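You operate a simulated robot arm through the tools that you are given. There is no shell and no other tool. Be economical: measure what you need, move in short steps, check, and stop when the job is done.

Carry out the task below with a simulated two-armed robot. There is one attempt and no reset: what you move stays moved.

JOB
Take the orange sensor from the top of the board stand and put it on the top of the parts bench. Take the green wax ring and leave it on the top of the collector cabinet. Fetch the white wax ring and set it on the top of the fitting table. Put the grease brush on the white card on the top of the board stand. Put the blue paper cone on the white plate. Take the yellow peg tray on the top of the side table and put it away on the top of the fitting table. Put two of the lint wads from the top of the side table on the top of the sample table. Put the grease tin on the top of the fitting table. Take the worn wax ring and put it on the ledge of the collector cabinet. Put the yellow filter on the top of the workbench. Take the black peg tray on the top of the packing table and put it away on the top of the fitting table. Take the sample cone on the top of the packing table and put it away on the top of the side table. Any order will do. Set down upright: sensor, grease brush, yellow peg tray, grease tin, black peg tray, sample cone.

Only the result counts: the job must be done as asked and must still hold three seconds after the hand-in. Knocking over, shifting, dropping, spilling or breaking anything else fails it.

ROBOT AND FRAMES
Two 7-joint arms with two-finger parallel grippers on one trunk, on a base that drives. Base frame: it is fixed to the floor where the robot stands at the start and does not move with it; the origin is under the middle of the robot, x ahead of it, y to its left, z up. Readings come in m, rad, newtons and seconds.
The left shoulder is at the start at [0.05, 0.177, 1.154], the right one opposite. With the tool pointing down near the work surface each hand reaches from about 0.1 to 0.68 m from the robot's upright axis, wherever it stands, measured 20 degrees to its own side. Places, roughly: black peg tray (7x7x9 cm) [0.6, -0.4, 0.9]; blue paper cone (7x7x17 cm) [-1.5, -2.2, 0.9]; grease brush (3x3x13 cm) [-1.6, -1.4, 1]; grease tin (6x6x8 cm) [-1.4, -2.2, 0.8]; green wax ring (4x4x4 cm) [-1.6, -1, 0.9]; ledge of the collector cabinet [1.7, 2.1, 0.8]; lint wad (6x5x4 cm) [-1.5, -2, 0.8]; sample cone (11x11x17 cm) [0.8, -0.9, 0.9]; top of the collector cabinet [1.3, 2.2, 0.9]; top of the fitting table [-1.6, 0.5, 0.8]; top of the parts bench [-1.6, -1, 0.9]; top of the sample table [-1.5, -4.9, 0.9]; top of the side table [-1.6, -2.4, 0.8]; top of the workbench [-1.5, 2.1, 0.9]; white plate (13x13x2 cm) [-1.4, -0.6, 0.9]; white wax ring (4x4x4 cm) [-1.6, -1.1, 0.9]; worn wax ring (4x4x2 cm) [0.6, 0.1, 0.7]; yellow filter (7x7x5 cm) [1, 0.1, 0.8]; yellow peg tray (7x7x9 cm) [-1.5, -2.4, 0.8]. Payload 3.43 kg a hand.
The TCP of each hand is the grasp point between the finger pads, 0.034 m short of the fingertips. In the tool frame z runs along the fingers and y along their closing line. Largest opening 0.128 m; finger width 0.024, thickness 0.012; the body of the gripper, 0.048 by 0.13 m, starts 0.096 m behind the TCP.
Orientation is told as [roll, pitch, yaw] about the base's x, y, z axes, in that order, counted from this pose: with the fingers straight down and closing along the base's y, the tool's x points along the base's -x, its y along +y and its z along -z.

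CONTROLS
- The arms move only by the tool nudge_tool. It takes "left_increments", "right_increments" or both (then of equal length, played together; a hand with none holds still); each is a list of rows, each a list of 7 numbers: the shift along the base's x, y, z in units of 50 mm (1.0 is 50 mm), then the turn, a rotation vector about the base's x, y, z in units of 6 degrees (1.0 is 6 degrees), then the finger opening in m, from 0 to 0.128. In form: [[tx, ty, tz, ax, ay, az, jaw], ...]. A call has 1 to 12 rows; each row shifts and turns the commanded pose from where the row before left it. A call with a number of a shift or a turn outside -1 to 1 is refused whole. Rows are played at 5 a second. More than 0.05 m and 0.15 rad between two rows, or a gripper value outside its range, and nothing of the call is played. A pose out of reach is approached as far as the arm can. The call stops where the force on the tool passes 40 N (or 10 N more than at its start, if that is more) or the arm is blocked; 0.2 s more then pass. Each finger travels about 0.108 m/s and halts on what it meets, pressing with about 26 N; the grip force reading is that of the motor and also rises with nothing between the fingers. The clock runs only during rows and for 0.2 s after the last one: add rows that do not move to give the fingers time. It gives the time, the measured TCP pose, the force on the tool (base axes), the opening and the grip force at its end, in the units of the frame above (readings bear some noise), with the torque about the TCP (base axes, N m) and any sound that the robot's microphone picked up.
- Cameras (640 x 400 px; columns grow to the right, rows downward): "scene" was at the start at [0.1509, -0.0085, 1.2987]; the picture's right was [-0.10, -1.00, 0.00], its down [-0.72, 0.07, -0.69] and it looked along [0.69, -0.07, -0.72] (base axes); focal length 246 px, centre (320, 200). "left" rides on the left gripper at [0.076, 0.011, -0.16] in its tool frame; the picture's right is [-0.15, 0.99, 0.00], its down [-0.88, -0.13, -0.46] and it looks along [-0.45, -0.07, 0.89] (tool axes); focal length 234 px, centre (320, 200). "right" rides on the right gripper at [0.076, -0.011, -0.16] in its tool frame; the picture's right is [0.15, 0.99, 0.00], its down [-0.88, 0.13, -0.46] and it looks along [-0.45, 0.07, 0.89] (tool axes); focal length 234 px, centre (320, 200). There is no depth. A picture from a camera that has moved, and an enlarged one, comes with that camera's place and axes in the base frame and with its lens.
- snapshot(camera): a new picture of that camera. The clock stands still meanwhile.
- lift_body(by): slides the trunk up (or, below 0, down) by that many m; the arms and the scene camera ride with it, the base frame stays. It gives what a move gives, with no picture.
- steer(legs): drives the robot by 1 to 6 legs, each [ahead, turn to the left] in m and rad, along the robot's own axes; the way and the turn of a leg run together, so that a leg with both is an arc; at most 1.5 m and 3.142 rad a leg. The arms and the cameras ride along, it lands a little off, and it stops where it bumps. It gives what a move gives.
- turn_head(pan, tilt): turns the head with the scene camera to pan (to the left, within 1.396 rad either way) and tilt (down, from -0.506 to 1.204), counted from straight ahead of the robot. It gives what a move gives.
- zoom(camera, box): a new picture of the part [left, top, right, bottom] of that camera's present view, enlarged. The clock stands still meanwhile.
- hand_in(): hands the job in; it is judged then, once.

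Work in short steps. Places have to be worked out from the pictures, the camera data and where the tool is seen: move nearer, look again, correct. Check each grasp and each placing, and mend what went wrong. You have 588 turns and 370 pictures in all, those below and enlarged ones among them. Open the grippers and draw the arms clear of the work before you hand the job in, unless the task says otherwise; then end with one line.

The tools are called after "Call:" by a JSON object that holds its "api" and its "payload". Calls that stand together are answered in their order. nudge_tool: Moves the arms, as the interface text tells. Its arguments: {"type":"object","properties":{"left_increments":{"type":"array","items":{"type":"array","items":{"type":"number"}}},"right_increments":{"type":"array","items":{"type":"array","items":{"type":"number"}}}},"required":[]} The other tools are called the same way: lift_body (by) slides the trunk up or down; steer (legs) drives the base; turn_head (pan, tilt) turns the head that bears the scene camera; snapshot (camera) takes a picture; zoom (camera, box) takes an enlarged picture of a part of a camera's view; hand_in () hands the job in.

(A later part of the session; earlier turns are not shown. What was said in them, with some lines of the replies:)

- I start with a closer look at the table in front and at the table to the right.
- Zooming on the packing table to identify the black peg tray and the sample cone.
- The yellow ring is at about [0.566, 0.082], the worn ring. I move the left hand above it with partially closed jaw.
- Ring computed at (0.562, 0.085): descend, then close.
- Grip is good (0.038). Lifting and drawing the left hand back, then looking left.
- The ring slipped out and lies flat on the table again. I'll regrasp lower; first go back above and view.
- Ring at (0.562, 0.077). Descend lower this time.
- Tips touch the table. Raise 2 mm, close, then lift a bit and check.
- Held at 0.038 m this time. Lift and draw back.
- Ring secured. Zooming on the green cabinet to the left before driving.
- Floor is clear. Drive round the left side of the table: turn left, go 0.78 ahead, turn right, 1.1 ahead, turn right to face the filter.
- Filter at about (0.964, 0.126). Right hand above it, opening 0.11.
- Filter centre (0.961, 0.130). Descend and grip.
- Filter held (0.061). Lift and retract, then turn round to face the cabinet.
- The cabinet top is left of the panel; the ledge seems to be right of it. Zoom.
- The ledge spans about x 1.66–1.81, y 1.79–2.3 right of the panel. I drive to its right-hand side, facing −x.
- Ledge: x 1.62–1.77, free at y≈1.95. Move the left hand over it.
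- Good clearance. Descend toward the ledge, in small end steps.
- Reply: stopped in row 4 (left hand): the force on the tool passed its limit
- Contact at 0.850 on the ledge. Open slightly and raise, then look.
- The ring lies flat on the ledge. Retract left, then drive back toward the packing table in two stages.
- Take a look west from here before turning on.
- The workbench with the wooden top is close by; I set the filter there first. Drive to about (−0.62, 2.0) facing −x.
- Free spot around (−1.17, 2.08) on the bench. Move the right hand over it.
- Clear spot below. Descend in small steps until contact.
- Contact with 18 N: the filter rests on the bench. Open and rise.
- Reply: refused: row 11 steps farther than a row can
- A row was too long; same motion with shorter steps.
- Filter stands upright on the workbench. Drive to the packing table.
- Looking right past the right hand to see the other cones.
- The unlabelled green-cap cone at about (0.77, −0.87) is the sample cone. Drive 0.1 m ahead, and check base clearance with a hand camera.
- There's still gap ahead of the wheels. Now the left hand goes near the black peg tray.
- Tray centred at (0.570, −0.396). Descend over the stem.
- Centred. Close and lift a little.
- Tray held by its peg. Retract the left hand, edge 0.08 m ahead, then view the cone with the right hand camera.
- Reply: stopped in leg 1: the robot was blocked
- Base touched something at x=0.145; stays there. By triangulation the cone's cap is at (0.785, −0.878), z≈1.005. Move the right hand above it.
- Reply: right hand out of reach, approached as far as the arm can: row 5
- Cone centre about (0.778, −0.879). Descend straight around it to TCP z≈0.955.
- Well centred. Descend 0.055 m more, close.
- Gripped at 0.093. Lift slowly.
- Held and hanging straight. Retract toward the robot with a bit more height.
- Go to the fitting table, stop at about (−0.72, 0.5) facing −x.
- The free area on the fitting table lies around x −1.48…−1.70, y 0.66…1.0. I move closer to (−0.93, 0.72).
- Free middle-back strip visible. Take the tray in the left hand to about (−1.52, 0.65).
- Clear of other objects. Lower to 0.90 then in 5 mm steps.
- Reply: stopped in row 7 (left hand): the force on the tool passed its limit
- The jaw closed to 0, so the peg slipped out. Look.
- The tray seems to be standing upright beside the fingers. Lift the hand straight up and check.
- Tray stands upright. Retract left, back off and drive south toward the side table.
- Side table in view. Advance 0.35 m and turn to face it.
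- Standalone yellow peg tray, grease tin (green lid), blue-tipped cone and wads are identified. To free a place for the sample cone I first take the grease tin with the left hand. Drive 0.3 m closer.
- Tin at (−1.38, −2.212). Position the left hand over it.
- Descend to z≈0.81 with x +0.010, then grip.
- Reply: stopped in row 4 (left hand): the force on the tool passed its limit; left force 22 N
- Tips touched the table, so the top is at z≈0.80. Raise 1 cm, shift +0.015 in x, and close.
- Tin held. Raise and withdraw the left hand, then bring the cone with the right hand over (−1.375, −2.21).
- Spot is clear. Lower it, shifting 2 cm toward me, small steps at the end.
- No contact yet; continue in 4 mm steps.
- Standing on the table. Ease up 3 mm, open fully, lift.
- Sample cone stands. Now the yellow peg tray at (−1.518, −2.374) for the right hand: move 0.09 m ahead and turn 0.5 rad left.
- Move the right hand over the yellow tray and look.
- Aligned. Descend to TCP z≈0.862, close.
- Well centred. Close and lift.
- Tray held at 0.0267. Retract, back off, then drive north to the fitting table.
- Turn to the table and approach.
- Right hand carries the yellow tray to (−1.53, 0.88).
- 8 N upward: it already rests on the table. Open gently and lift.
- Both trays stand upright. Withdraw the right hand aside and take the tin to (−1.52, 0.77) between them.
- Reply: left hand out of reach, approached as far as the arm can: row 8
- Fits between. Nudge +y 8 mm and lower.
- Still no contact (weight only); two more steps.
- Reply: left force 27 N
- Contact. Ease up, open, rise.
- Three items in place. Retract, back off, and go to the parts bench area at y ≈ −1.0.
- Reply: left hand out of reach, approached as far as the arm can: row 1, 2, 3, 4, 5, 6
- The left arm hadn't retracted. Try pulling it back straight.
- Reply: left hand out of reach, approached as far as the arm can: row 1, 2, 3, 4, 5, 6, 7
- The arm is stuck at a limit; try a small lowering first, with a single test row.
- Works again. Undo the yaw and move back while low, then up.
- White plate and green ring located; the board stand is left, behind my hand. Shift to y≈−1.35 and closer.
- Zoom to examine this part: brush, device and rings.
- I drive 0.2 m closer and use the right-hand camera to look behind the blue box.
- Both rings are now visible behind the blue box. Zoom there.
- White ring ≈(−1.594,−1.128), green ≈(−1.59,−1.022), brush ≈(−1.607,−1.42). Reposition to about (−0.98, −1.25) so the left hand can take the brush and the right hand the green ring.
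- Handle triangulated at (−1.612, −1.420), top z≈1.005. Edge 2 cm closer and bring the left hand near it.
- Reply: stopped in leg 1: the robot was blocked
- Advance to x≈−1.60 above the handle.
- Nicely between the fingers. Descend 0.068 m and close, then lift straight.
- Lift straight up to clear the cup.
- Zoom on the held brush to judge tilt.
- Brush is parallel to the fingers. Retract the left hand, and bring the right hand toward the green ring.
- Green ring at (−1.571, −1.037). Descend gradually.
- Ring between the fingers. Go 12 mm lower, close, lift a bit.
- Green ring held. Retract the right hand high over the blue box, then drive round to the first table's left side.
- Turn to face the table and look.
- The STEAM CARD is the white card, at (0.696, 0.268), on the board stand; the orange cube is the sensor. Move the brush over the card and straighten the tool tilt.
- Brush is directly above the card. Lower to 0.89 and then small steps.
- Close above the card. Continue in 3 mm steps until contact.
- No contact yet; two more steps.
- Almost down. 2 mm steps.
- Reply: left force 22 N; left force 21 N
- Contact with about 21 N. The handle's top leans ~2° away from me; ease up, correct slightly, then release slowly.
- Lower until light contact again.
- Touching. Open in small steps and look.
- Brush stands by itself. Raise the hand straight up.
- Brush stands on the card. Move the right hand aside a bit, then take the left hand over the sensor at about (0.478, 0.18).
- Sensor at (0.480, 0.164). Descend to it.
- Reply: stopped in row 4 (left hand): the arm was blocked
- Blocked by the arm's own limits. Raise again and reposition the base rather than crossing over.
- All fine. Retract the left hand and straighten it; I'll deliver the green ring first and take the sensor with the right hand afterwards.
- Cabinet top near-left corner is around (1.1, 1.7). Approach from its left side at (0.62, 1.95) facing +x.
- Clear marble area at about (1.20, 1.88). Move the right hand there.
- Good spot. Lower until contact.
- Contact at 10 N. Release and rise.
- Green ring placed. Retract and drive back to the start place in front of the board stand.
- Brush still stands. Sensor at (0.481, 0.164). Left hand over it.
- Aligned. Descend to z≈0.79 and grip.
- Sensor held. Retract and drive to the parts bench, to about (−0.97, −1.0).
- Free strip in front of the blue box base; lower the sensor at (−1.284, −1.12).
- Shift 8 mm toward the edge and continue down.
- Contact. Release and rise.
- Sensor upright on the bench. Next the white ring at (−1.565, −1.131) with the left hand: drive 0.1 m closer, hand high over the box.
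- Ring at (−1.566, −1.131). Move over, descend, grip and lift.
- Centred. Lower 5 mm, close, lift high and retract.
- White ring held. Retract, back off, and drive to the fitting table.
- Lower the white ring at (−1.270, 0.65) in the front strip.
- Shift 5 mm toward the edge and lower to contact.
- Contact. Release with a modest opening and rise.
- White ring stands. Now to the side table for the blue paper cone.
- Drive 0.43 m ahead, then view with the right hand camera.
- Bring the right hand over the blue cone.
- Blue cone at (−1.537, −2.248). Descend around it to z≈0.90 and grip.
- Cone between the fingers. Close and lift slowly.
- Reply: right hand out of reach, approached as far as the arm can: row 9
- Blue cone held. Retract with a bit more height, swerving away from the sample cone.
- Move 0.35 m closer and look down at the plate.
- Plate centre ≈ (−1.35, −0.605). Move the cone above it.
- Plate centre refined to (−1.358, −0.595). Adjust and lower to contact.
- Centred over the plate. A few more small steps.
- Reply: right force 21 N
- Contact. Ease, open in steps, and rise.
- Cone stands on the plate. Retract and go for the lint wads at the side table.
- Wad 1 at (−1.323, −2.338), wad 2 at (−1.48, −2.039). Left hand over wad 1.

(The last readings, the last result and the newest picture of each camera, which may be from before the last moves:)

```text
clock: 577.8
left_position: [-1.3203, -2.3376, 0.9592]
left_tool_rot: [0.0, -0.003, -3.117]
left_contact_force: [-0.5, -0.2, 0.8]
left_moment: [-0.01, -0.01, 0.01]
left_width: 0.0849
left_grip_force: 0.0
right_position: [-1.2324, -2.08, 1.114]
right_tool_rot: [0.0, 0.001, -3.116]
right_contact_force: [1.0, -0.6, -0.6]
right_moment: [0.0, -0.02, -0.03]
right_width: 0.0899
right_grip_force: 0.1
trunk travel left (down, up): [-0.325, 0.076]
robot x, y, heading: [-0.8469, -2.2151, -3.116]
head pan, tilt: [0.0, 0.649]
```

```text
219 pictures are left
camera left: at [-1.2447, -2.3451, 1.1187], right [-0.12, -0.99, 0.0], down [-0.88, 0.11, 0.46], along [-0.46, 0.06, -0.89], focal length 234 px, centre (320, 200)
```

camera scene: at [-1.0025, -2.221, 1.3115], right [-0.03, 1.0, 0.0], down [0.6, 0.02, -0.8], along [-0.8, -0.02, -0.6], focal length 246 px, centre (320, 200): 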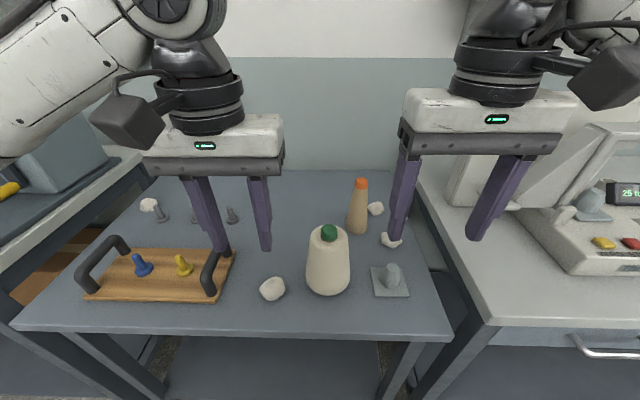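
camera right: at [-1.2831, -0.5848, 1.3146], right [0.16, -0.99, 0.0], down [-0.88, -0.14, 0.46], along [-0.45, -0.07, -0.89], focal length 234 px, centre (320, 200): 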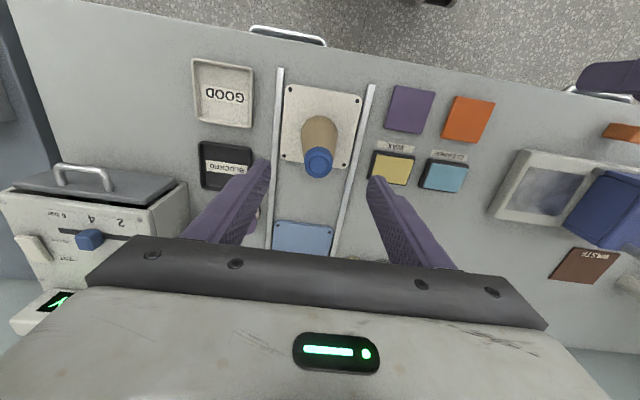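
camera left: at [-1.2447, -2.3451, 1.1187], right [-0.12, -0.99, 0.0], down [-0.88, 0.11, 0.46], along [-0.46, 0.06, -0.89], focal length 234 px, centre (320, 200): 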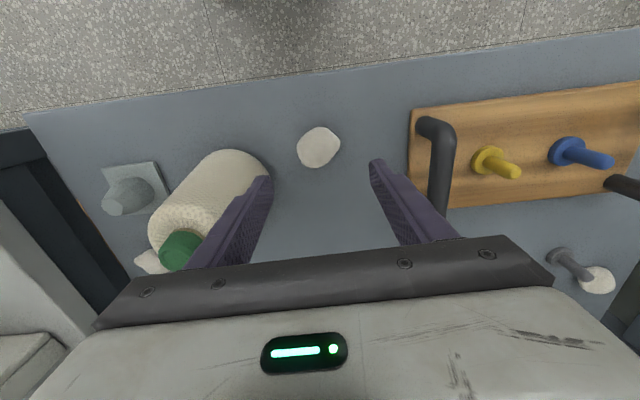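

Centred over the wad with room on both sides. Descend to z≈0.843 and close.

Call:
{"api": "nudge_tool", "payload": {"left_increments": [[-0.06, 0.06, -0.8, 0, 0, 0, 0.08], [0, 0, -0.8, 0, 0, 0, 0.08], [0, 0, -0.7, 0, 0, 0, 0.08], [0, 0, 0, 0, 0, 0, 0], [0, 0, 0, 0, 0, 0, 0], [0, 0, 0, 0, 0, 0, 0], [0, 0, 0.5, 0, 0, 0, 0], [0, 0, 0.8, 0, 0, 0, 0], [0, 0, 0.8, 0, 0, 0, 0]]}}

Call:
{"api": "snapshot", "payload": {"camera": "left"}}

```text
clock: 579.8
left_position: [-1.3213, -2.3354, 0.9488]
left_tool_rot: [0.002, 0.0, -3.117]
left_contact_force: [0.6, -0.3, 0.0]
left_moment: [0.02, 0.03, -0.01]
left_width: 0.0489
left_grip_force: 25.4
right_position: [-1.2318, -2.0811, 1.1142]
right_tool_rot: [0.001, 0.001, -3.115]
right_contact_force: [-0.2, 0.1, -1.1]
right_moment: [0.01, 0.0, 0.02]
right_width: 0.0903
right_grip_force: 0.0
trunk travel left (down, up): [-0.325, 0.076]
robot x, y, heading: [-0.8453, -2.2103, -3.118]
head pan, tilt: [0.0, 0.649]
```

```text
218 pictures are left
camera left: at [-1.247, -2.3426, 1.1091], right [-0.12, -0.99, 0.0], down [-0.88, 0.11, 0.46], along [-0.45, 0.05, -0.89], focal length 234 px, centre (320, 200)
```

left: 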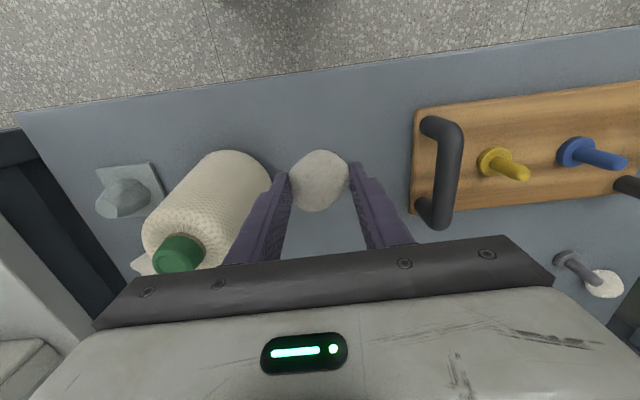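

Wad 1 held. Lift and retract it, move 6 cm ahead, then the right hand over wad 2.

Call:
{"api": "nudge_tool", "payload": {"left_increments": [[0, 0, 0.9, 0, 0, 0, 0], [0.4, -0.2, 0.8, 0, 0, 0, 0], [0.8, -0.4, 0.4, 0, 0, 0, 0], [0.8, -0.4, 0.4, 0, 0, 0, 0]]}}

Call:
{"api": "steer", "payload": {"legs": [[0.07, -0.02]]}}

Call:
{"api": "nudge_tool", "payload": {"right_increments": [[-0.7, 0.18, 0, 0, 0, 0, 0.09], [-0.7, 0.18, -0.3, 0, 0, 0, 0.09], [-0.7, 0.18, -0.5, 0, 0, 0, 0.09], [-0.7, 0.14, -0.5, 0, 0, 0, 0.09]]}}

Call:
{"api": "snapshot", "payload": {"camera": "right"}}

```text
clock: 580.8
left_position: [-1.2217, -2.3857, 1.0743]
left_tool_rot: [0.0, -0.002, -3.116]
left_contact_force: [0.4, 0.7, -0.8]
left_moment: [-0.07, 0.02, -0.02]
left_width: 0.0488
left_grip_force: 25.6
right_position: [-1.2313, -2.0806, 1.1147]
right_tool_rot: [0.0, -0.001, -3.116]
right_contact_force: [-0.6, -0.8, 0.0]
right_moment: [0.02, -0.03, 0.01]
right_width: 0.0899
right_grip_force: 0.0
trunk travel left (down, up): [-0.325, 0.076]
robot x, y, heading: [-0.8433, -2.2186, -3.117]
head pan, tilt: [0.0, 0.649]
```

```text
clock: 581.8
left_position: [-1.2964, -2.3772, 1.0733]
left_tool_rot: [0.0, -0.001, -3.138]
left_contact_force: [0.3, 0.1, 0.4]
left_moment: [0.01, -0.05, 0.04]
left_width: 0.0485
left_grip_force: 26.2
right_position: [-1.2984, -2.0741, 1.1143]
right_tool_rot: [0.001, -0.001, -3.136]
right_contact_force: [0.1, 0.2, -0.1]
right_moment: [-0.02, -0.01, 0.01]
right_width: 0.0896
right_grip_force: 0.0
trunk travel left (down, up): [-0.325, 0.076]
robot x, y, heading: [-0.9169, -2.2175, -3.134]
head pan, tilt: [0.0, 0.649]
```

```text
clock: 582.8
left_position: [-1.296, -2.3786, 1.0733]
left_tool_rot: [0.0, -0.002, -3.137]
left_contact_force: [-0.2, 0.9, 0.7]
left_moment: [-0.01, -0.02, 0.03]
left_width: 0.0484
left_grip_force: 26.7
right_position: [-1.4393, -2.0418, 1.0493]
right_tool_rot: [-0.002, 0.001, -3.134]
right_contact_force: [0.2, 0.5, 0.3]
right_moment: [-0.02, -0.01, 0.03]
right_width: 0.0899
right_grip_force: 0.2
trunk travel left (down, up): [-0.325, 0.076]
robot x, y, heading: [-0.9183, -2.2127, -3.135]
head pan, tilt: [0.0, 0.649]
```

```text
217 pictures are left
camera right: at [-1.3641, -2.0285, 1.2098], right [0.15, -0.99, 0.0], down [-0.88, -0.14, 0.46], along [-0.45, -0.07, -0.89], focal length 234 px, centre (320, 200)
```

right: 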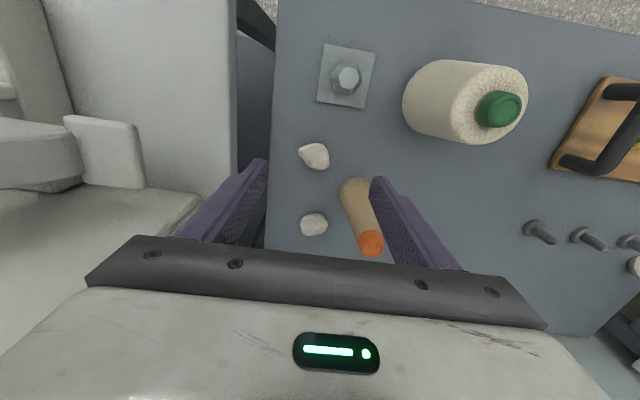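

Wad 2 at (−1.481, −2.036), near the orange cone. I grip 8 mm to the near side with a narrow opening; descend part way and check.

Call:
{"api": "nudge_tool", "payload": {"right_increments": [[-0.66, 0.16, -0.4, 0, 0, 0, 0.075], [0, 0, -0.9, 0, 0, 0, 0.072], [0, 0, -0.9, 0, 0, 0, 0.072]]}}

Call:
{"api": "snapshot", "payload": {"camera": "right"}}

```text
clock: 583.6
left_position: [-1.2971, -2.378, 1.0748]
left_tool_rot: [0.001, -0.002, -3.137]
left_contact_force: [-0.1, 0.5, -0.3]
left_moment: [0.02, 0.0, 0.01]
left_width: 0.0483
left_grip_force: 26.9
right_position: [-1.472, -2.0329, 0.9398]
right_tool_rot: [0.001, -0.003, -3.133]
right_contact_force: [0.0, 0.5, 0.0]
right_moment: [0.01, 0.0, 0.0]
right_width: 0.0717
right_grip_force: 0.0
trunk travel left (down, up): [-0.325, 0.076]
robot x, y, heading: [-0.9149, -2.2197, -3.137]
head pan, tilt: [0.0, 0.649]
```

```text
216 pictures are left
camera right: at [-1.3972, -2.0213, 1.0994], right [0.15, -0.99, 0.0], down [-0.88, -0.14, 0.46], along [-0.45, -0.07, -0.89], focal length 234 px, centre (320, 200)
```

right: 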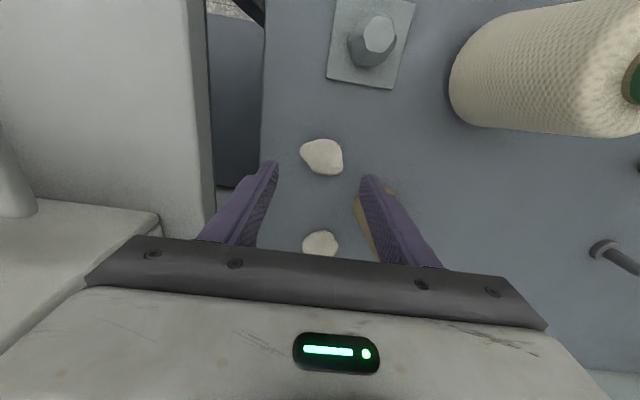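

Clear. Descend the rest, close and lift.

Call:
{"api": "nudge_tool", "payload": {"right_increments": [[0, 0, -0.8, 0, 0, 0, 0.072], [0, 0, -0.8, 0, 0, 0, 0.072], [0, 0, -0.3, 0, 0, 0, 0.072], [0, 0, 0, 0, 0, 0, 0], [0, 0, 0, 0, 0, 0, 0], [0, 0, 0, 0, 0, 0, 0], [0, 0, 0.5, 0, 0, 0, 0], [0, 0, 0.8, 0, 0, 0, 0], [0, 0, 0.9, 0, 0, 0, 0], [0, 0, 0.9, 0, 0, 0, 0]]}}

Call:
{"api": "snapshot", "payload": {"camera": "right"}}

Call:
{"api": "snapshot", "payload": {"camera": "scene"}}

```text
clock: 585.8
left_position: [-1.2956, -2.3783, 1.0736]
left_tool_rot: [-0.001, -0.001, -3.137]
left_contact_force: [0.3, -0.1, -0.2]
left_moment: [0.0, 0.04, 0.03]
left_width: 0.0488
left_grip_force: 25.8
right_position: [-1.4723, -2.0318, 0.9998]
right_tool_rot: [-0.002, 0.001, -3.137]
right_contact_force: [0.3, 0.0, -0.8]
right_moment: [0.02, -0.01, -0.02]
right_width: 0.0497
right_grip_force: 25.8
trunk travel left (down, up): [-0.325, 0.076]
robot x, y, heading: [-0.9179, -2.2136, -3.135]
head pan, tilt: [0.0, 0.649]
```

```text
215 pictures are left
camera right: at [-1.3964, -2.0203, 1.1603], right [0.15, -0.99, 0.0], down [-0.88, -0.14, 0.46], along [-0.45, -0.07, -0.89], focal length 234 px, centre (320, 200)
```

right: 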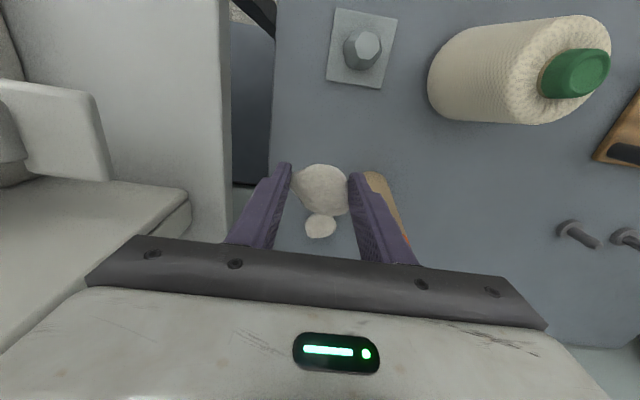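

```text
214 pictures are left
camera scene: at [-1.0715, -2.2193, 1.3116], right [-0.01, 1.0, 0.0], down [0.6, 0.0, -0.8], along [-0.8, 0.0, -0.6], focal length 246 px, centre (320, 200)
```

scene: 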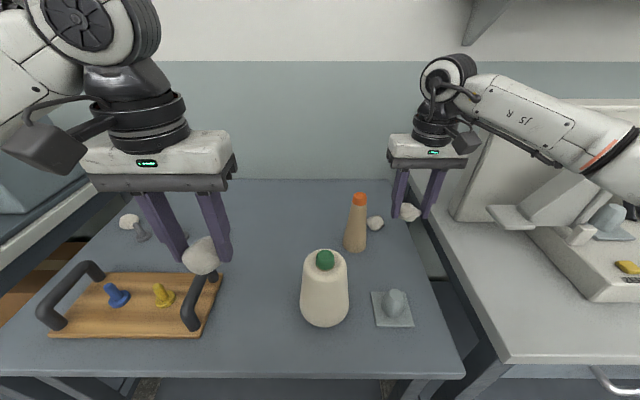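

Both wads held. Retract the right hand and drive south, stopping halfway to look.

Call:
{"api": "nudge_tool", "payload": {"right_increments": [[0.2, 0, 0.9, 0, 0, 0, 0], [0.6, 0, 0.7, 0, 0, 0, 0], [0.8, 0, 0.4, 0, 0, 0, 0], [0.8, -0.1, 0, 0, 0, 0, 0], [0.8, -0.1, 0, 0, 0, 0, 0]]}}

Call:
{"api": "steer", "payload": {"legs": [[-0.42, 0], [0, 1.565], [1.0, 0]]}}

Call:
{"api": "turn_head", "payload": {"pan": -0.4, "tilt": 0.35}}

Call:
{"api": "snapshot", "payload": {"camera": "scene"}}

```text
clock: 587.0
left_position: [-1.2944, -2.3776, 1.0745]
left_tool_rot: [0.0, -0.003, -3.137]
left_contact_force: [-0.2, 0.9, -0.5]
left_moment: [0.04, 0.0, 0.0]
left_width: 0.0489
left_grip_force: 26.0
right_position: [-1.3108, -2.0413, 1.1007]
right_tool_rot: [0.001, 0.001, -3.135]
right_contact_force: [0.5, -0.7, -0.6]
right_moment: [-0.01, 0.0, 0.02]
right_width: 0.0498
right_grip_force: 26.3
trunk travel left (down, up): [-0.325, 0.076]
robot x, y, heading: [-0.9179, -2.2176, -3.136]
head pan, tilt: [0.0, 0.649]
```

```text
clock: 598.2
left_position: [-0.3453, -3.6015, 1.0744]
left_tool_rot: [-0.001, -0.002, -1.581]
left_contact_force: [0.4, -0.2, 0.2]
left_moment: [-0.02, 0.01, 0.0]
left_width: 0.049
left_grip_force: 25.9
right_position: [-0.6811, -3.6119, 1.0992]
right_tool_rot: [0.0, 0.0, -1.58]
right_contact_force: [0.8, -0.6, 0.6]
right_moment: [0.01, 0.01, 0.0]
right_width: 0.048
right_grip_force: 25.9
trunk travel left (down, up): [-0.325, 0.076]
robot x, y, heading: [-0.4993, -3.2193, -1.581]
head pan, tilt: [0.0, 0.649]
```

```text
clock: 599.1
left_position: [-0.3454, -3.6016, 1.0756]
left_tool_rot: [0.001, -0.002, -1.581]
left_contact_force: [-0.2, 0.1, -0.7]
left_moment: [0.01, -0.02, 0.01]
left_width: 0.0491
left_grip_force: 26.2
right_position: [-0.6811, -3.6126, 1.0999]
right_tool_rot: [-0.001, 0.0, -1.582]
right_contact_force: [-0.4, -0.2, -0.7]
right_moment: [0.01, -0.01, -0.02]
right_width: 0.0479
right_grip_force: 25.6
trunk travel left (down, up): [-0.325, 0.076]
robot x, y, heading: [-0.5012, -3.2192, -1.581]
head pan, tilt: [-0.4, 0.351]
```

```text
213 pictures are left
camera scene: at [-0.538, -3.3756, 1.3385], right [-0.92, 0.4, 0.0], down [0.14, 0.32, -0.94], along [-0.37, -0.86, -0.34], focal length 246 px, centre (320, 200)
```

scene: 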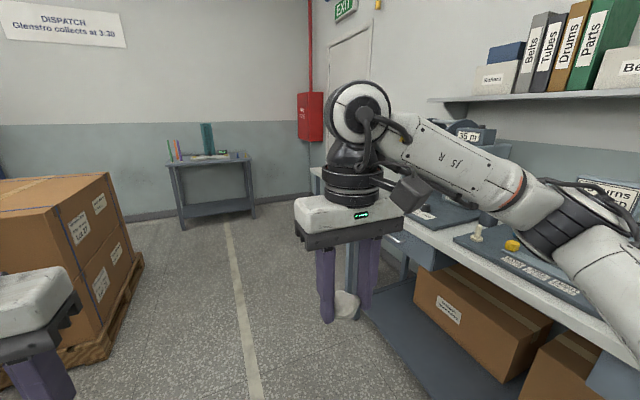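

The sample table is beyond the bench on the right. Drive 1.45 m further and turn to face it.

Call:
{"api": "steer", "payload": {"legs": [[1.45, 0], [0, -1.56]]}}

Call:
{"api": "turn_head", "payload": {"pan": 0, "tilt": 0.55}}

Call:
{"api": "snapshot", "payload": {"camera": "scene"}}

```text
clock: 610.1
left_position: [-0.8971, -4.8346, 1.0739]
left_tool_rot: [-0.001, -0.001, 3.141]
left_contact_force: [-0.2, 0.1, 0.0]
left_moment: [-0.01, -0.01, -0.01]
left_width: 0.0488
left_grip_force: 25.4
right_position: [-0.9092, -4.4966, 1.099]
right_tool_rot: [0.001, 0.002, 3.14]
right_contact_force: [-1.0, 0.2, 0.5]
right_moment: [0.02, -0.01, 0.01]
right_width: 0.0476
right_grip_force: 25.9
trunk travel left (down, up): [-0.325, 0.076]
robot x, y, heading: [-0.5127, -4.6745, 3.141]
head pan, tilt: [-0.4, 0.351]
```

```text
clock: 611.0
left_position: [-0.8963, -4.8341, 1.0741]
left_tool_rot: [0.0, -0.002, 3.141]
left_contact_force: [0.2, 0.7, 0.3]
left_moment: [0.03, -0.04, 0.01]
left_width: 0.0487
left_grip_force: 25.7
right_position: [-0.9104, -4.496, 1.0999]
right_tool_rot: [0.001, -0.001, 3.14]
right_contact_force: [0.2, 0.3, 0.6]
right_moment: [-0.01, -0.02, 0.0]
right_width: 0.0477
right_grip_force: 26.1
trunk travel left (down, up): [-0.325, 0.076]
robot x, y, heading: [-0.5155, -4.6761, 3.142]
head pan, tilt: [0.0, 0.55]
```

```text
212 pictures are left
camera scene: at [-0.6742, -4.6756, 1.3204], right [0.0, 1.0, 0.0], down [0.52, 0.0, -0.85], along [-0.85, 0.0, -0.52], focal length 246 px, centre (320, 200)
```

scene: 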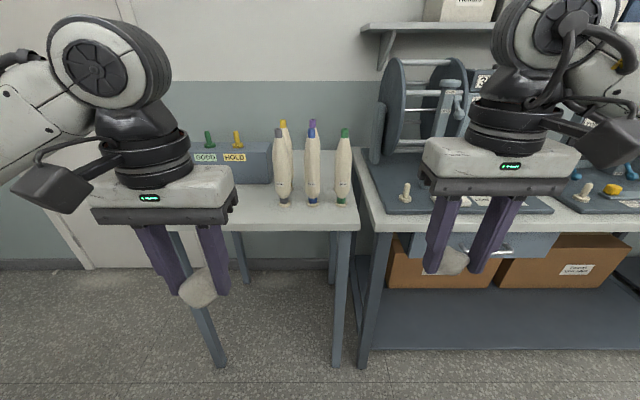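

The sample table's left part should be free. Shift 0.22 m to the left (−y) and get closer.

Call:
{"api": "steer", "payload": {"legs": [[0, 1.571], [0.25, 0], [0, -1.571], [0.3, 0]]}}

Call:
{"api": "snapshot", "payload": {"camera": "scene"}}

Call:
{"api": "snapshot", "payload": {"camera": "left"}}

```text
clock: 622.1
left_position: [-1.19, -5.0945, 1.0739]
left_tool_rot: [0.0, -0.003, -3.128]
left_contact_force: [0.2, 0.1, 0.1]
left_moment: [0.0, 0.0, -0.03]
left_width: 0.0483
left_grip_force: 26.0
right_position: [-1.2082, -4.7581, 1.0999]
right_tool_rot: [0.0, -0.002, -3.126]
right_contact_force: [-0.3, -0.3, -0.4]
right_moment: [0.02, -0.01, -0.01]
right_width: 0.0474
right_grip_force: 25.9
trunk travel left (down, up): [-0.325, 0.076]
robot x, y, heading: [-0.8117, -4.928, -3.129]
head pan, tilt: [0.0, 0.55]
```

```text
211 pictures are left
camera scene: at [-0.9704, -4.9331, 1.3202], right [-0.01, 1.0, 0.0], down [0.52, 0.01, -0.85], along [-0.85, -0.01, -0.52], focal length 246 px, centre (320, 200)
```

scene: 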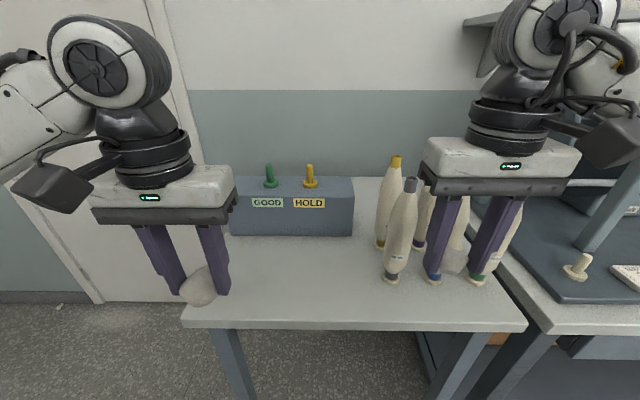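

```text
210 pictures are left
camera left: at [-1.1154, -5.1025, 1.233], right [-0.13, -0.99, 0.0], down [-0.88, 0.12, 0.46], along [-0.45, 0.06, -0.89], focal length 234 px, centre (320, 200)
```

left: 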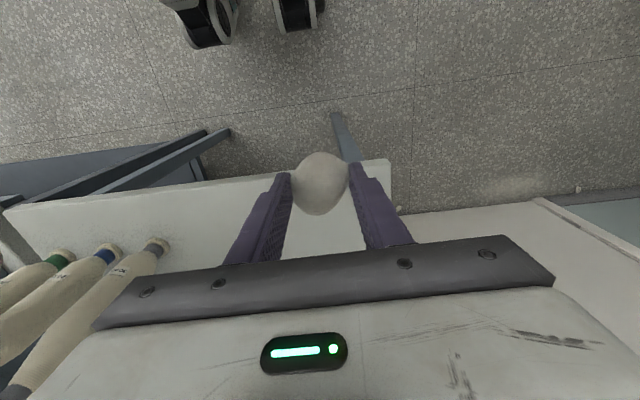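

Place wad 1 with the left hand at (−1.38, −5.12).

Call:
{"api": "nudge_tool", "payload": {"left_increments": [[-0.8, -0.1, 0, 0, 0, 0, 0], [-0.8, -0.1, 0, 0, 0, 0, 0], [-0.8, -0.1, -0.2, 0, 0, 0, 0], [-0.8, -0.1, -0.5, 0, 0, 0, 0], [-0.6, -0.1, -0.6, 0, 0, 0, 0], [0, 0, -0.8, 0, 0, 0, 0]]}}

Call:
{"api": "snapshot", "payload": {"camera": "left"}}

Call:
{"api": "snapshot", "payload": {"camera": "scene"}}

```text
clock: 623.5
left_position: [-1.3798, -5.1202, 0.9669]
left_tool_rot: [0.002, -0.002, -3.128]
left_contact_force: [0.0, -0.5, 0.3]
left_moment: [-0.04, -0.01, 0.0]
left_width: 0.0482
left_grip_force: 25.6
right_position: [-1.2079, -4.7589, 1.0997]
right_tool_rot: [0.001, 0.0, -3.128]
right_contact_force: [0.4, -0.6, -1.5]
right_moment: [0.02, -0.02, 0.03]
right_width: 0.0474
right_grip_force: 25.4
trunk travel left (down, up): [-0.325, 0.076]
robot x, y, heading: [-0.8104, -4.9291, -3.13]
head pan, tilt: [0.0, 0.55]
```

```text
209 pictures are left
camera left: at [-1.3058, -5.1281, 1.1269], right [-0.13, -0.99, 0.0], down [-0.88, 0.12, 0.46], along [-0.45, 0.06, -0.89], focal length 234 px, centre (320, 200)
```

left: 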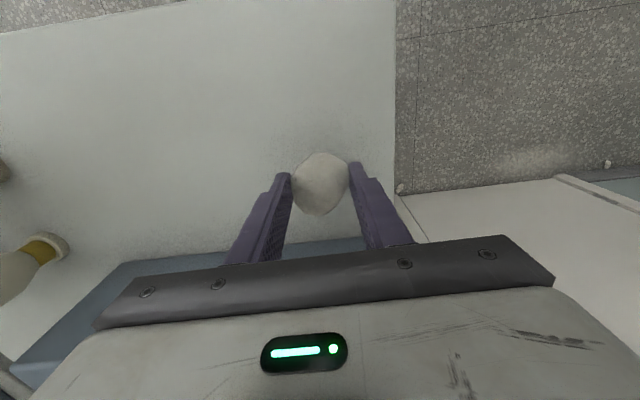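

```text
208 pictures are left
camera scene: at [-0.9701, -4.9334, 1.3203], right [-0.01, 1.0, 0.0], down [0.52, 0.01, -0.85], along [-0.85, -0.01, -0.52], focal length 246 px, centre (320, 200)
```

scene: 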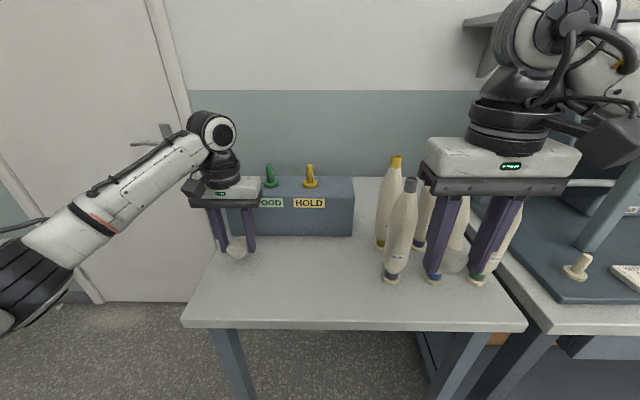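

Well inside the edge. Lower to contact.

Call:
{"api": "nudge_tool", "payload": {"left_increments": [[0.2, 0.3, -0.6, 0, 0, 0, 0], [0, 0, -0.3, 0, 0, 0, 0], [0, 0, -0.12, 0, 0, 0, 0], [0, 0, -0.12, 0, 0, 0, 0]]}}

```text
clock: 624.2
left_position: [-1.3715, -5.1066, 0.9337]
left_tool_rot: [0.0, -0.019, -3.124]
left_contact_force: [7.9, -2.4, 14.5]
left_moment: [-0.22, -0.34, 0.02]
left_width: 0.0486
left_grip_force: 25.9
right_position: [-1.2067, -4.7586, 1.1]
right_tool_rot: [0.001, -0.002, -3.127]
right_contact_force: [-0.3, 0.1, -0.2]
right_moment: [0.0, 0.01, 0.01]
right_width: 0.0472
right_grip_force: 25.7
trunk travel left (down, up): [-0.325, 0.076]
robot x, y, heading: [-0.8124, -4.9312, -3.124]
head pan, tilt: [0.0, 0.55]
stopped in row 3 (left hand): the force on the tool passed its limit (the readings are from after the stop); the commanded pose is now the measured one
```

Contact at z≈0.934 — the wad rests on the table. Open and rise.

Call:
{"api": "nudge_tool", "payload": {"left_increments": [[0, 0, 0.04, 0, 0, 0, 0], [0, 0, 0, 0, 0, 0, 0.065], [0, 0, 0, 0, 0, 0, 0.08], [0, 0, 0.5, 0, 0, 0, 0.08], [0, 0, 0.9, 0, 0, 0, 0.08], [0, 0, 0.9, 0, 0, 0, 0.08], [0, 0, 0.8, 0, 0, 0, 0.08]]}}

Call:
{"api": "snapshot", "payload": {"camera": "left"}}

```text
clock: 625.8
left_position: [-1.3726, -5.1061, 1.0873]
left_tool_rot: [0.0, -0.014, -3.123]
left_contact_force: [0.7, -0.5, 0.0]
left_moment: [0.03, 0.01, -0.02]
left_width: 0.08
left_grip_force: 0.0
right_position: [-1.2072, -4.758, 1.0993]
right_tool_rot: [0.0, -0.001, -3.125]
right_contact_force: [-0.4, 0.4, -0.4]
right_moment: [0.04, 0.03, -0.02]
right_width: 0.0474
right_grip_force: 25.8
trunk travel left (down, up): [-0.325, 0.076]
robot x, y, heading: [-0.8134, -4.9267, -3.125]
head pan, tilt: [0.0, 0.55]
```

```text
207 pictures are left
camera left: at [-1.2955, -5.1145, 1.2458], right [-0.13, -0.99, 0.0], down [-0.88, 0.11, 0.47], along [-0.47, 0.06, -0.88], focal length 234 px, centre (320, 200)
```

left: 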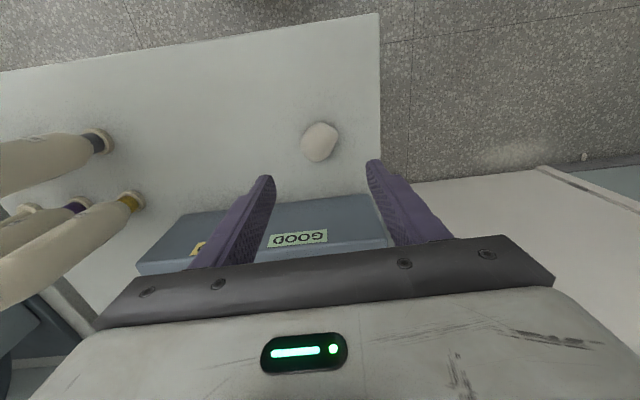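

Wad 1 placed. Retract left, shift the robot 0.22 m further south and approach for wad 2.

Call:
{"api": "nudge_tool", "payload": {"left_increments": [[0.7, 0, 0.2, 0, 0.1, 0, 0.06], [0.8, 0, 0.1, 0, 0, 0, 0.06], [0.8, 0, 0, 0, 0, 0, 0.06], [0.8, 0, 0, 0, 0, 0, 0.06]]}}

Call:
{"api": "steer", "payload": {"legs": [[-0.3, 0], [0, 1.56], [0.23, 0], [0, -1.571], [0.3, 0]]}}

Call:
{"api": "snapshot", "payload": {"camera": "scene"}}

```text
clock: 626.8
left_position: [-1.2167, -5.1066, 1.1015]
left_tool_rot: [-0.001, -0.028, -3.124]
left_contact_force: [0.6, -0.5, 0.5]
left_moment: [0.0, 0.0, 0.03]
left_width: 0.0601
left_grip_force: 0.0
right_position: [-1.2078, -4.758, 1.1001]
right_tool_rot: [0.0, -0.001, -3.125]
right_contact_force: [-0.2, -0.2, 0.5]
right_moment: [0.0, 0.03, -0.04]
right_width: 0.0473
right_grip_force: 25.6
trunk travel left (down, up): [-0.325, 0.076]
robot x, y, heading: [-0.8077, -4.932, -3.128]
head pan, tilt: [0.0, 0.55]
```

```text
clock: 639.4
left_position: [-1.2086, -5.3386, 1.1021]
left_tool_rot: [0.0, -0.026, -3.121]
left_contact_force: [-0.3, -0.2, 0.3]
left_moment: [-0.01, -0.02, 0.01]
left_width: 0.0597
left_grip_force: 0.0
right_position: [-1.2016, -4.9924, 1.1]
right_tool_rot: [0.0, 0.0, -3.119]
right_contact_force: [0.3, 1.0, -0.9]
right_moment: [-0.01, -0.04, 0.0]
right_width: 0.0471
right_grip_force: 26.1
trunk travel left (down, up): [-0.325, 0.076]
robot x, y, heading: [-0.802, -5.1625, -3.125]
head pan, tilt: [0.0, 0.55]
```

```text
206 pictures are left
camera scene: at [-0.9623, -5.166, 1.3202], right [-0.02, 1.0, 0.0], down [0.52, 0.01, -0.85], along [-0.85, -0.02, -0.52], focal length 246 px, centre (320, 200)
```

scene: 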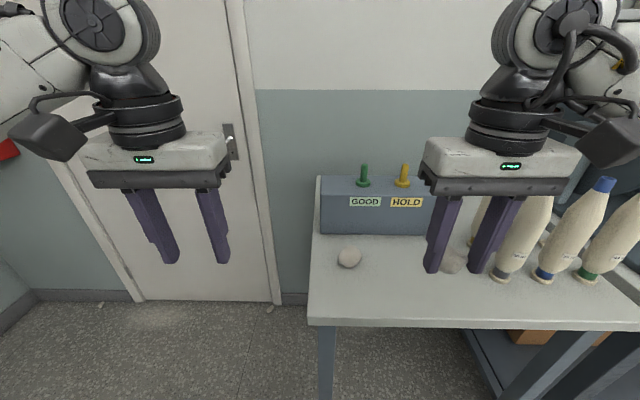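

Move wad 2 to (−1.36, −5.0) and lower.

Call:
{"api": "nudge_tool", "payload": {"right_increments": [[-0.8, -0.05, 0, 0, 0, 0, 0], [-0.8, -0.05, -0.3, 0, 0, 0, 0], [-0.8, -0.05, -0.5, 0, 0, 0, 0], [-0.7, 0, -0.6, 0, 0, 0, 0], [0, 0, -0.8, 0, 0, 0, 0], [0, 0, -0.5, 0, 0, 0, 0]]}}

Call:
{"api": "snapshot", "payload": {"camera": "right"}}

```text
clock: 640.8
left_position: [-1.2079, -5.3402, 1.1022]
left_tool_rot: [-0.001, -0.028, -3.118]
left_contact_force: [0.1, 0.3, -0.5]
left_moment: [0.01, -0.02, -0.02]
left_width: 0.06
left_grip_force: 0.0
right_position: [-1.3559, -4.9992, 0.9638]
right_tool_rot: [0.0, -0.001, -3.121]
right_contact_force: [0.1, 0.5, -1.0]
right_moment: [-0.03, 0.01, 0.02]
right_width: 0.047
right_grip_force: 25.7
trunk travel left (down, up): [-0.325, 0.076]
robot x, y, heading: [-0.8044, -5.1624, -3.124]
head pan, tilt: [0.0, 0.55]
```

```text
205 pictures are left
camera right: at [-1.2815, -4.9871, 1.1239], right [0.17, -0.99, 0.0], down [-0.88, -0.15, 0.46], along [-0.45, -0.08, -0.89], focal length 234 px, centre (320, 200)
```

right: 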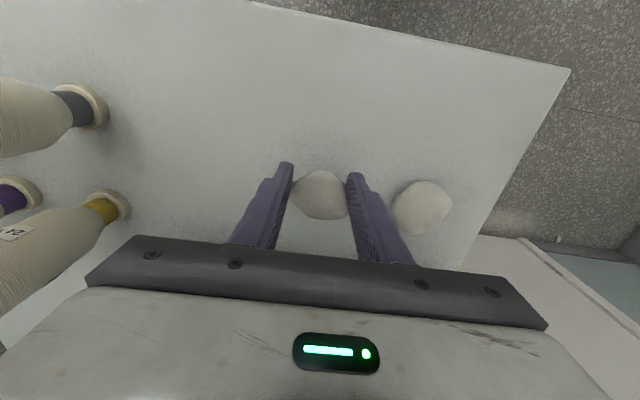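

Room enough; shift 1 cm away from wad 1 and lower to contact.

Call:
{"api": "nudge_tool", "payload": {"right_increments": [[0, 0.2, -0.3, 0, 0, 0, 0], [0, 0, -0.15, 0, 0, 0, 0], [0, 0, -0.1, 0, 0, 0, 0], [0, 0, -0.1, 0, 0, 0, 0]]}}

```text
clock: 641.8
left_position: [-1.2049, -5.3395, 1.1036]
left_tool_rot: [-0.001, -0.03, -3.116]
left_contact_force: [-0.1, 0.3, -0.3]
left_moment: [0.02, 0.04, 0.03]
left_width: 0.0602
left_grip_force: 0.1
right_position: [-1.3548, -4.992, 0.937]
right_tool_rot: [0.003, -0.011, -3.121]
right_contact_force: [1.4, 0.5, 28.8]
right_moment: [-0.05, 0.27, -0.04]
right_width: 0.0486
right_grip_force: 25.5
trunk travel left (down, up): [-0.325, 0.076]
robot x, y, heading: [-0.8022, -5.1611, -3.12]
head pan, tilt: [0.0, 0.55]
```

Contact. Open, rise and check.

Call:
{"api": "nudge_tool", "payload": {"right_increments": [[0, 0, 0.1, 0, 0, 0, 0], [0, 0, 0, 0, 0, 0, 0.06], [0, 0, 0, 0, 0, 0, 0.07], [0, 0, 0.5, 0, 0, 0, 0.07], [0, 0, 0.9, 0, 0, 0, 0.07], [0, 0, 0.9, 0, 0, 0, 0.07], [0.6, 0, 0.6, 0, 0, 0, 0.07], [0.8, 0, 0, 0, 0, 0, 0.07], [0.8, 0, 0, 0, 0, 0, 0.07], [0.8, 0, 0, 0, 0, 0, 0.07]]}}

Call:
{"api": "snapshot", "payload": {"camera": "right"}}

Call:
{"api": "snapshot", "payload": {"camera": "scene"}}

```text
clock: 644.0
left_position: [-1.2072, -5.3395, 1.104]
left_tool_rot: [0.0, -0.028, -3.119]
left_contact_force: [-0.1, 0.6, 0.3]
left_moment: [0.02, 0.05, 0.02]
left_width: 0.0599
left_grip_force: 0.0
right_position: [-1.205, -4.9896, 1.0828]
right_tool_rot: [-0.001, -0.002, -3.123]
right_contact_force: [-1.2, -0.6, -0.2]
right_moment: [0.0, 0.0, -0.06]
right_width: 0.07
right_grip_force: 0.0
trunk travel left (down, up): [-0.325, 0.076]
robot x, y, heading: [-0.8035, -5.1625, -3.119]
head pan, tilt: [0.0, 0.55]
```

```text
204 pictures are left
camera right: at [-1.1311, -4.977, 1.2424], right [0.17, -0.99, 0.0], down [-0.88, -0.15, 0.46], along [-0.45, -0.08, -0.89], focal length 234 px, centre (320, 200)
```

right: 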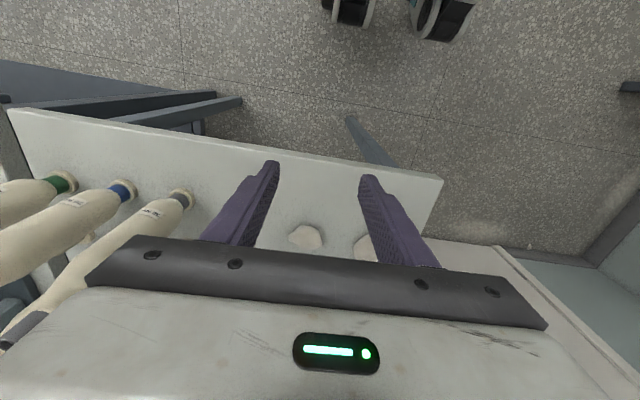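

```text
203 pictures are left
camera scene: at [-0.9613, -5.1659, 1.3204], right [-0.02, 1.0, 0.0], down [0.52, 0.01, -0.85], along [-0.85, -0.02, -0.52], focal length 246 px, centre (320, 200)
```

scene: 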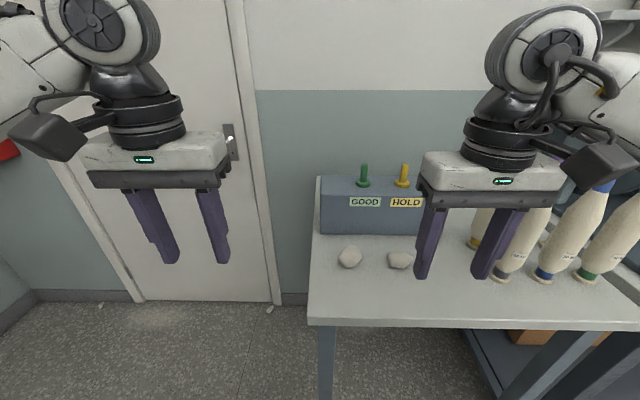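

Both wads lie on the sample table, and all items are placed. Back the robot clear of the work, then hand in.

Call:
{"api": "steer", "payload": {"legs": [[-0.35, 0]]}}

Call:
{"api": "hand_in", "payload": {}}

```text
clock: 646.3
left_position: [-0.8566, -5.3315, 1.1028]
left_tool_rot: [0.0, -0.029, -3.121]
left_contact_force: [-0.3, 0.2, 0.6]
left_moment: [-0.02, 0.03, 0.03]
left_width: 0.06
left_grip_force: 0.0
right_position: [-0.8557, -4.9816, 1.0819]
right_tool_rot: [0.0, -0.002, -3.123]
right_contact_force: [0.7, 0.2, -0.8]
right_moment: [0.0, -0.01, 0.03]
right_width: 0.0698
right_grip_force: 0.1
trunk travel left (down, up): [-0.325, 0.076]
robot x, y, heading: [-0.4524, -5.1544, -3.124]
head pan, tilt: [0.0, 0.55]
```

```text
The job is handed in.
```

I placed all twelve tasks' items where you asked and handed the job in; taking the start table as the board stand was my inference, since nothing labelled it. I had no verdict back. The base also pressed lightly against the packing table and the parts bench.
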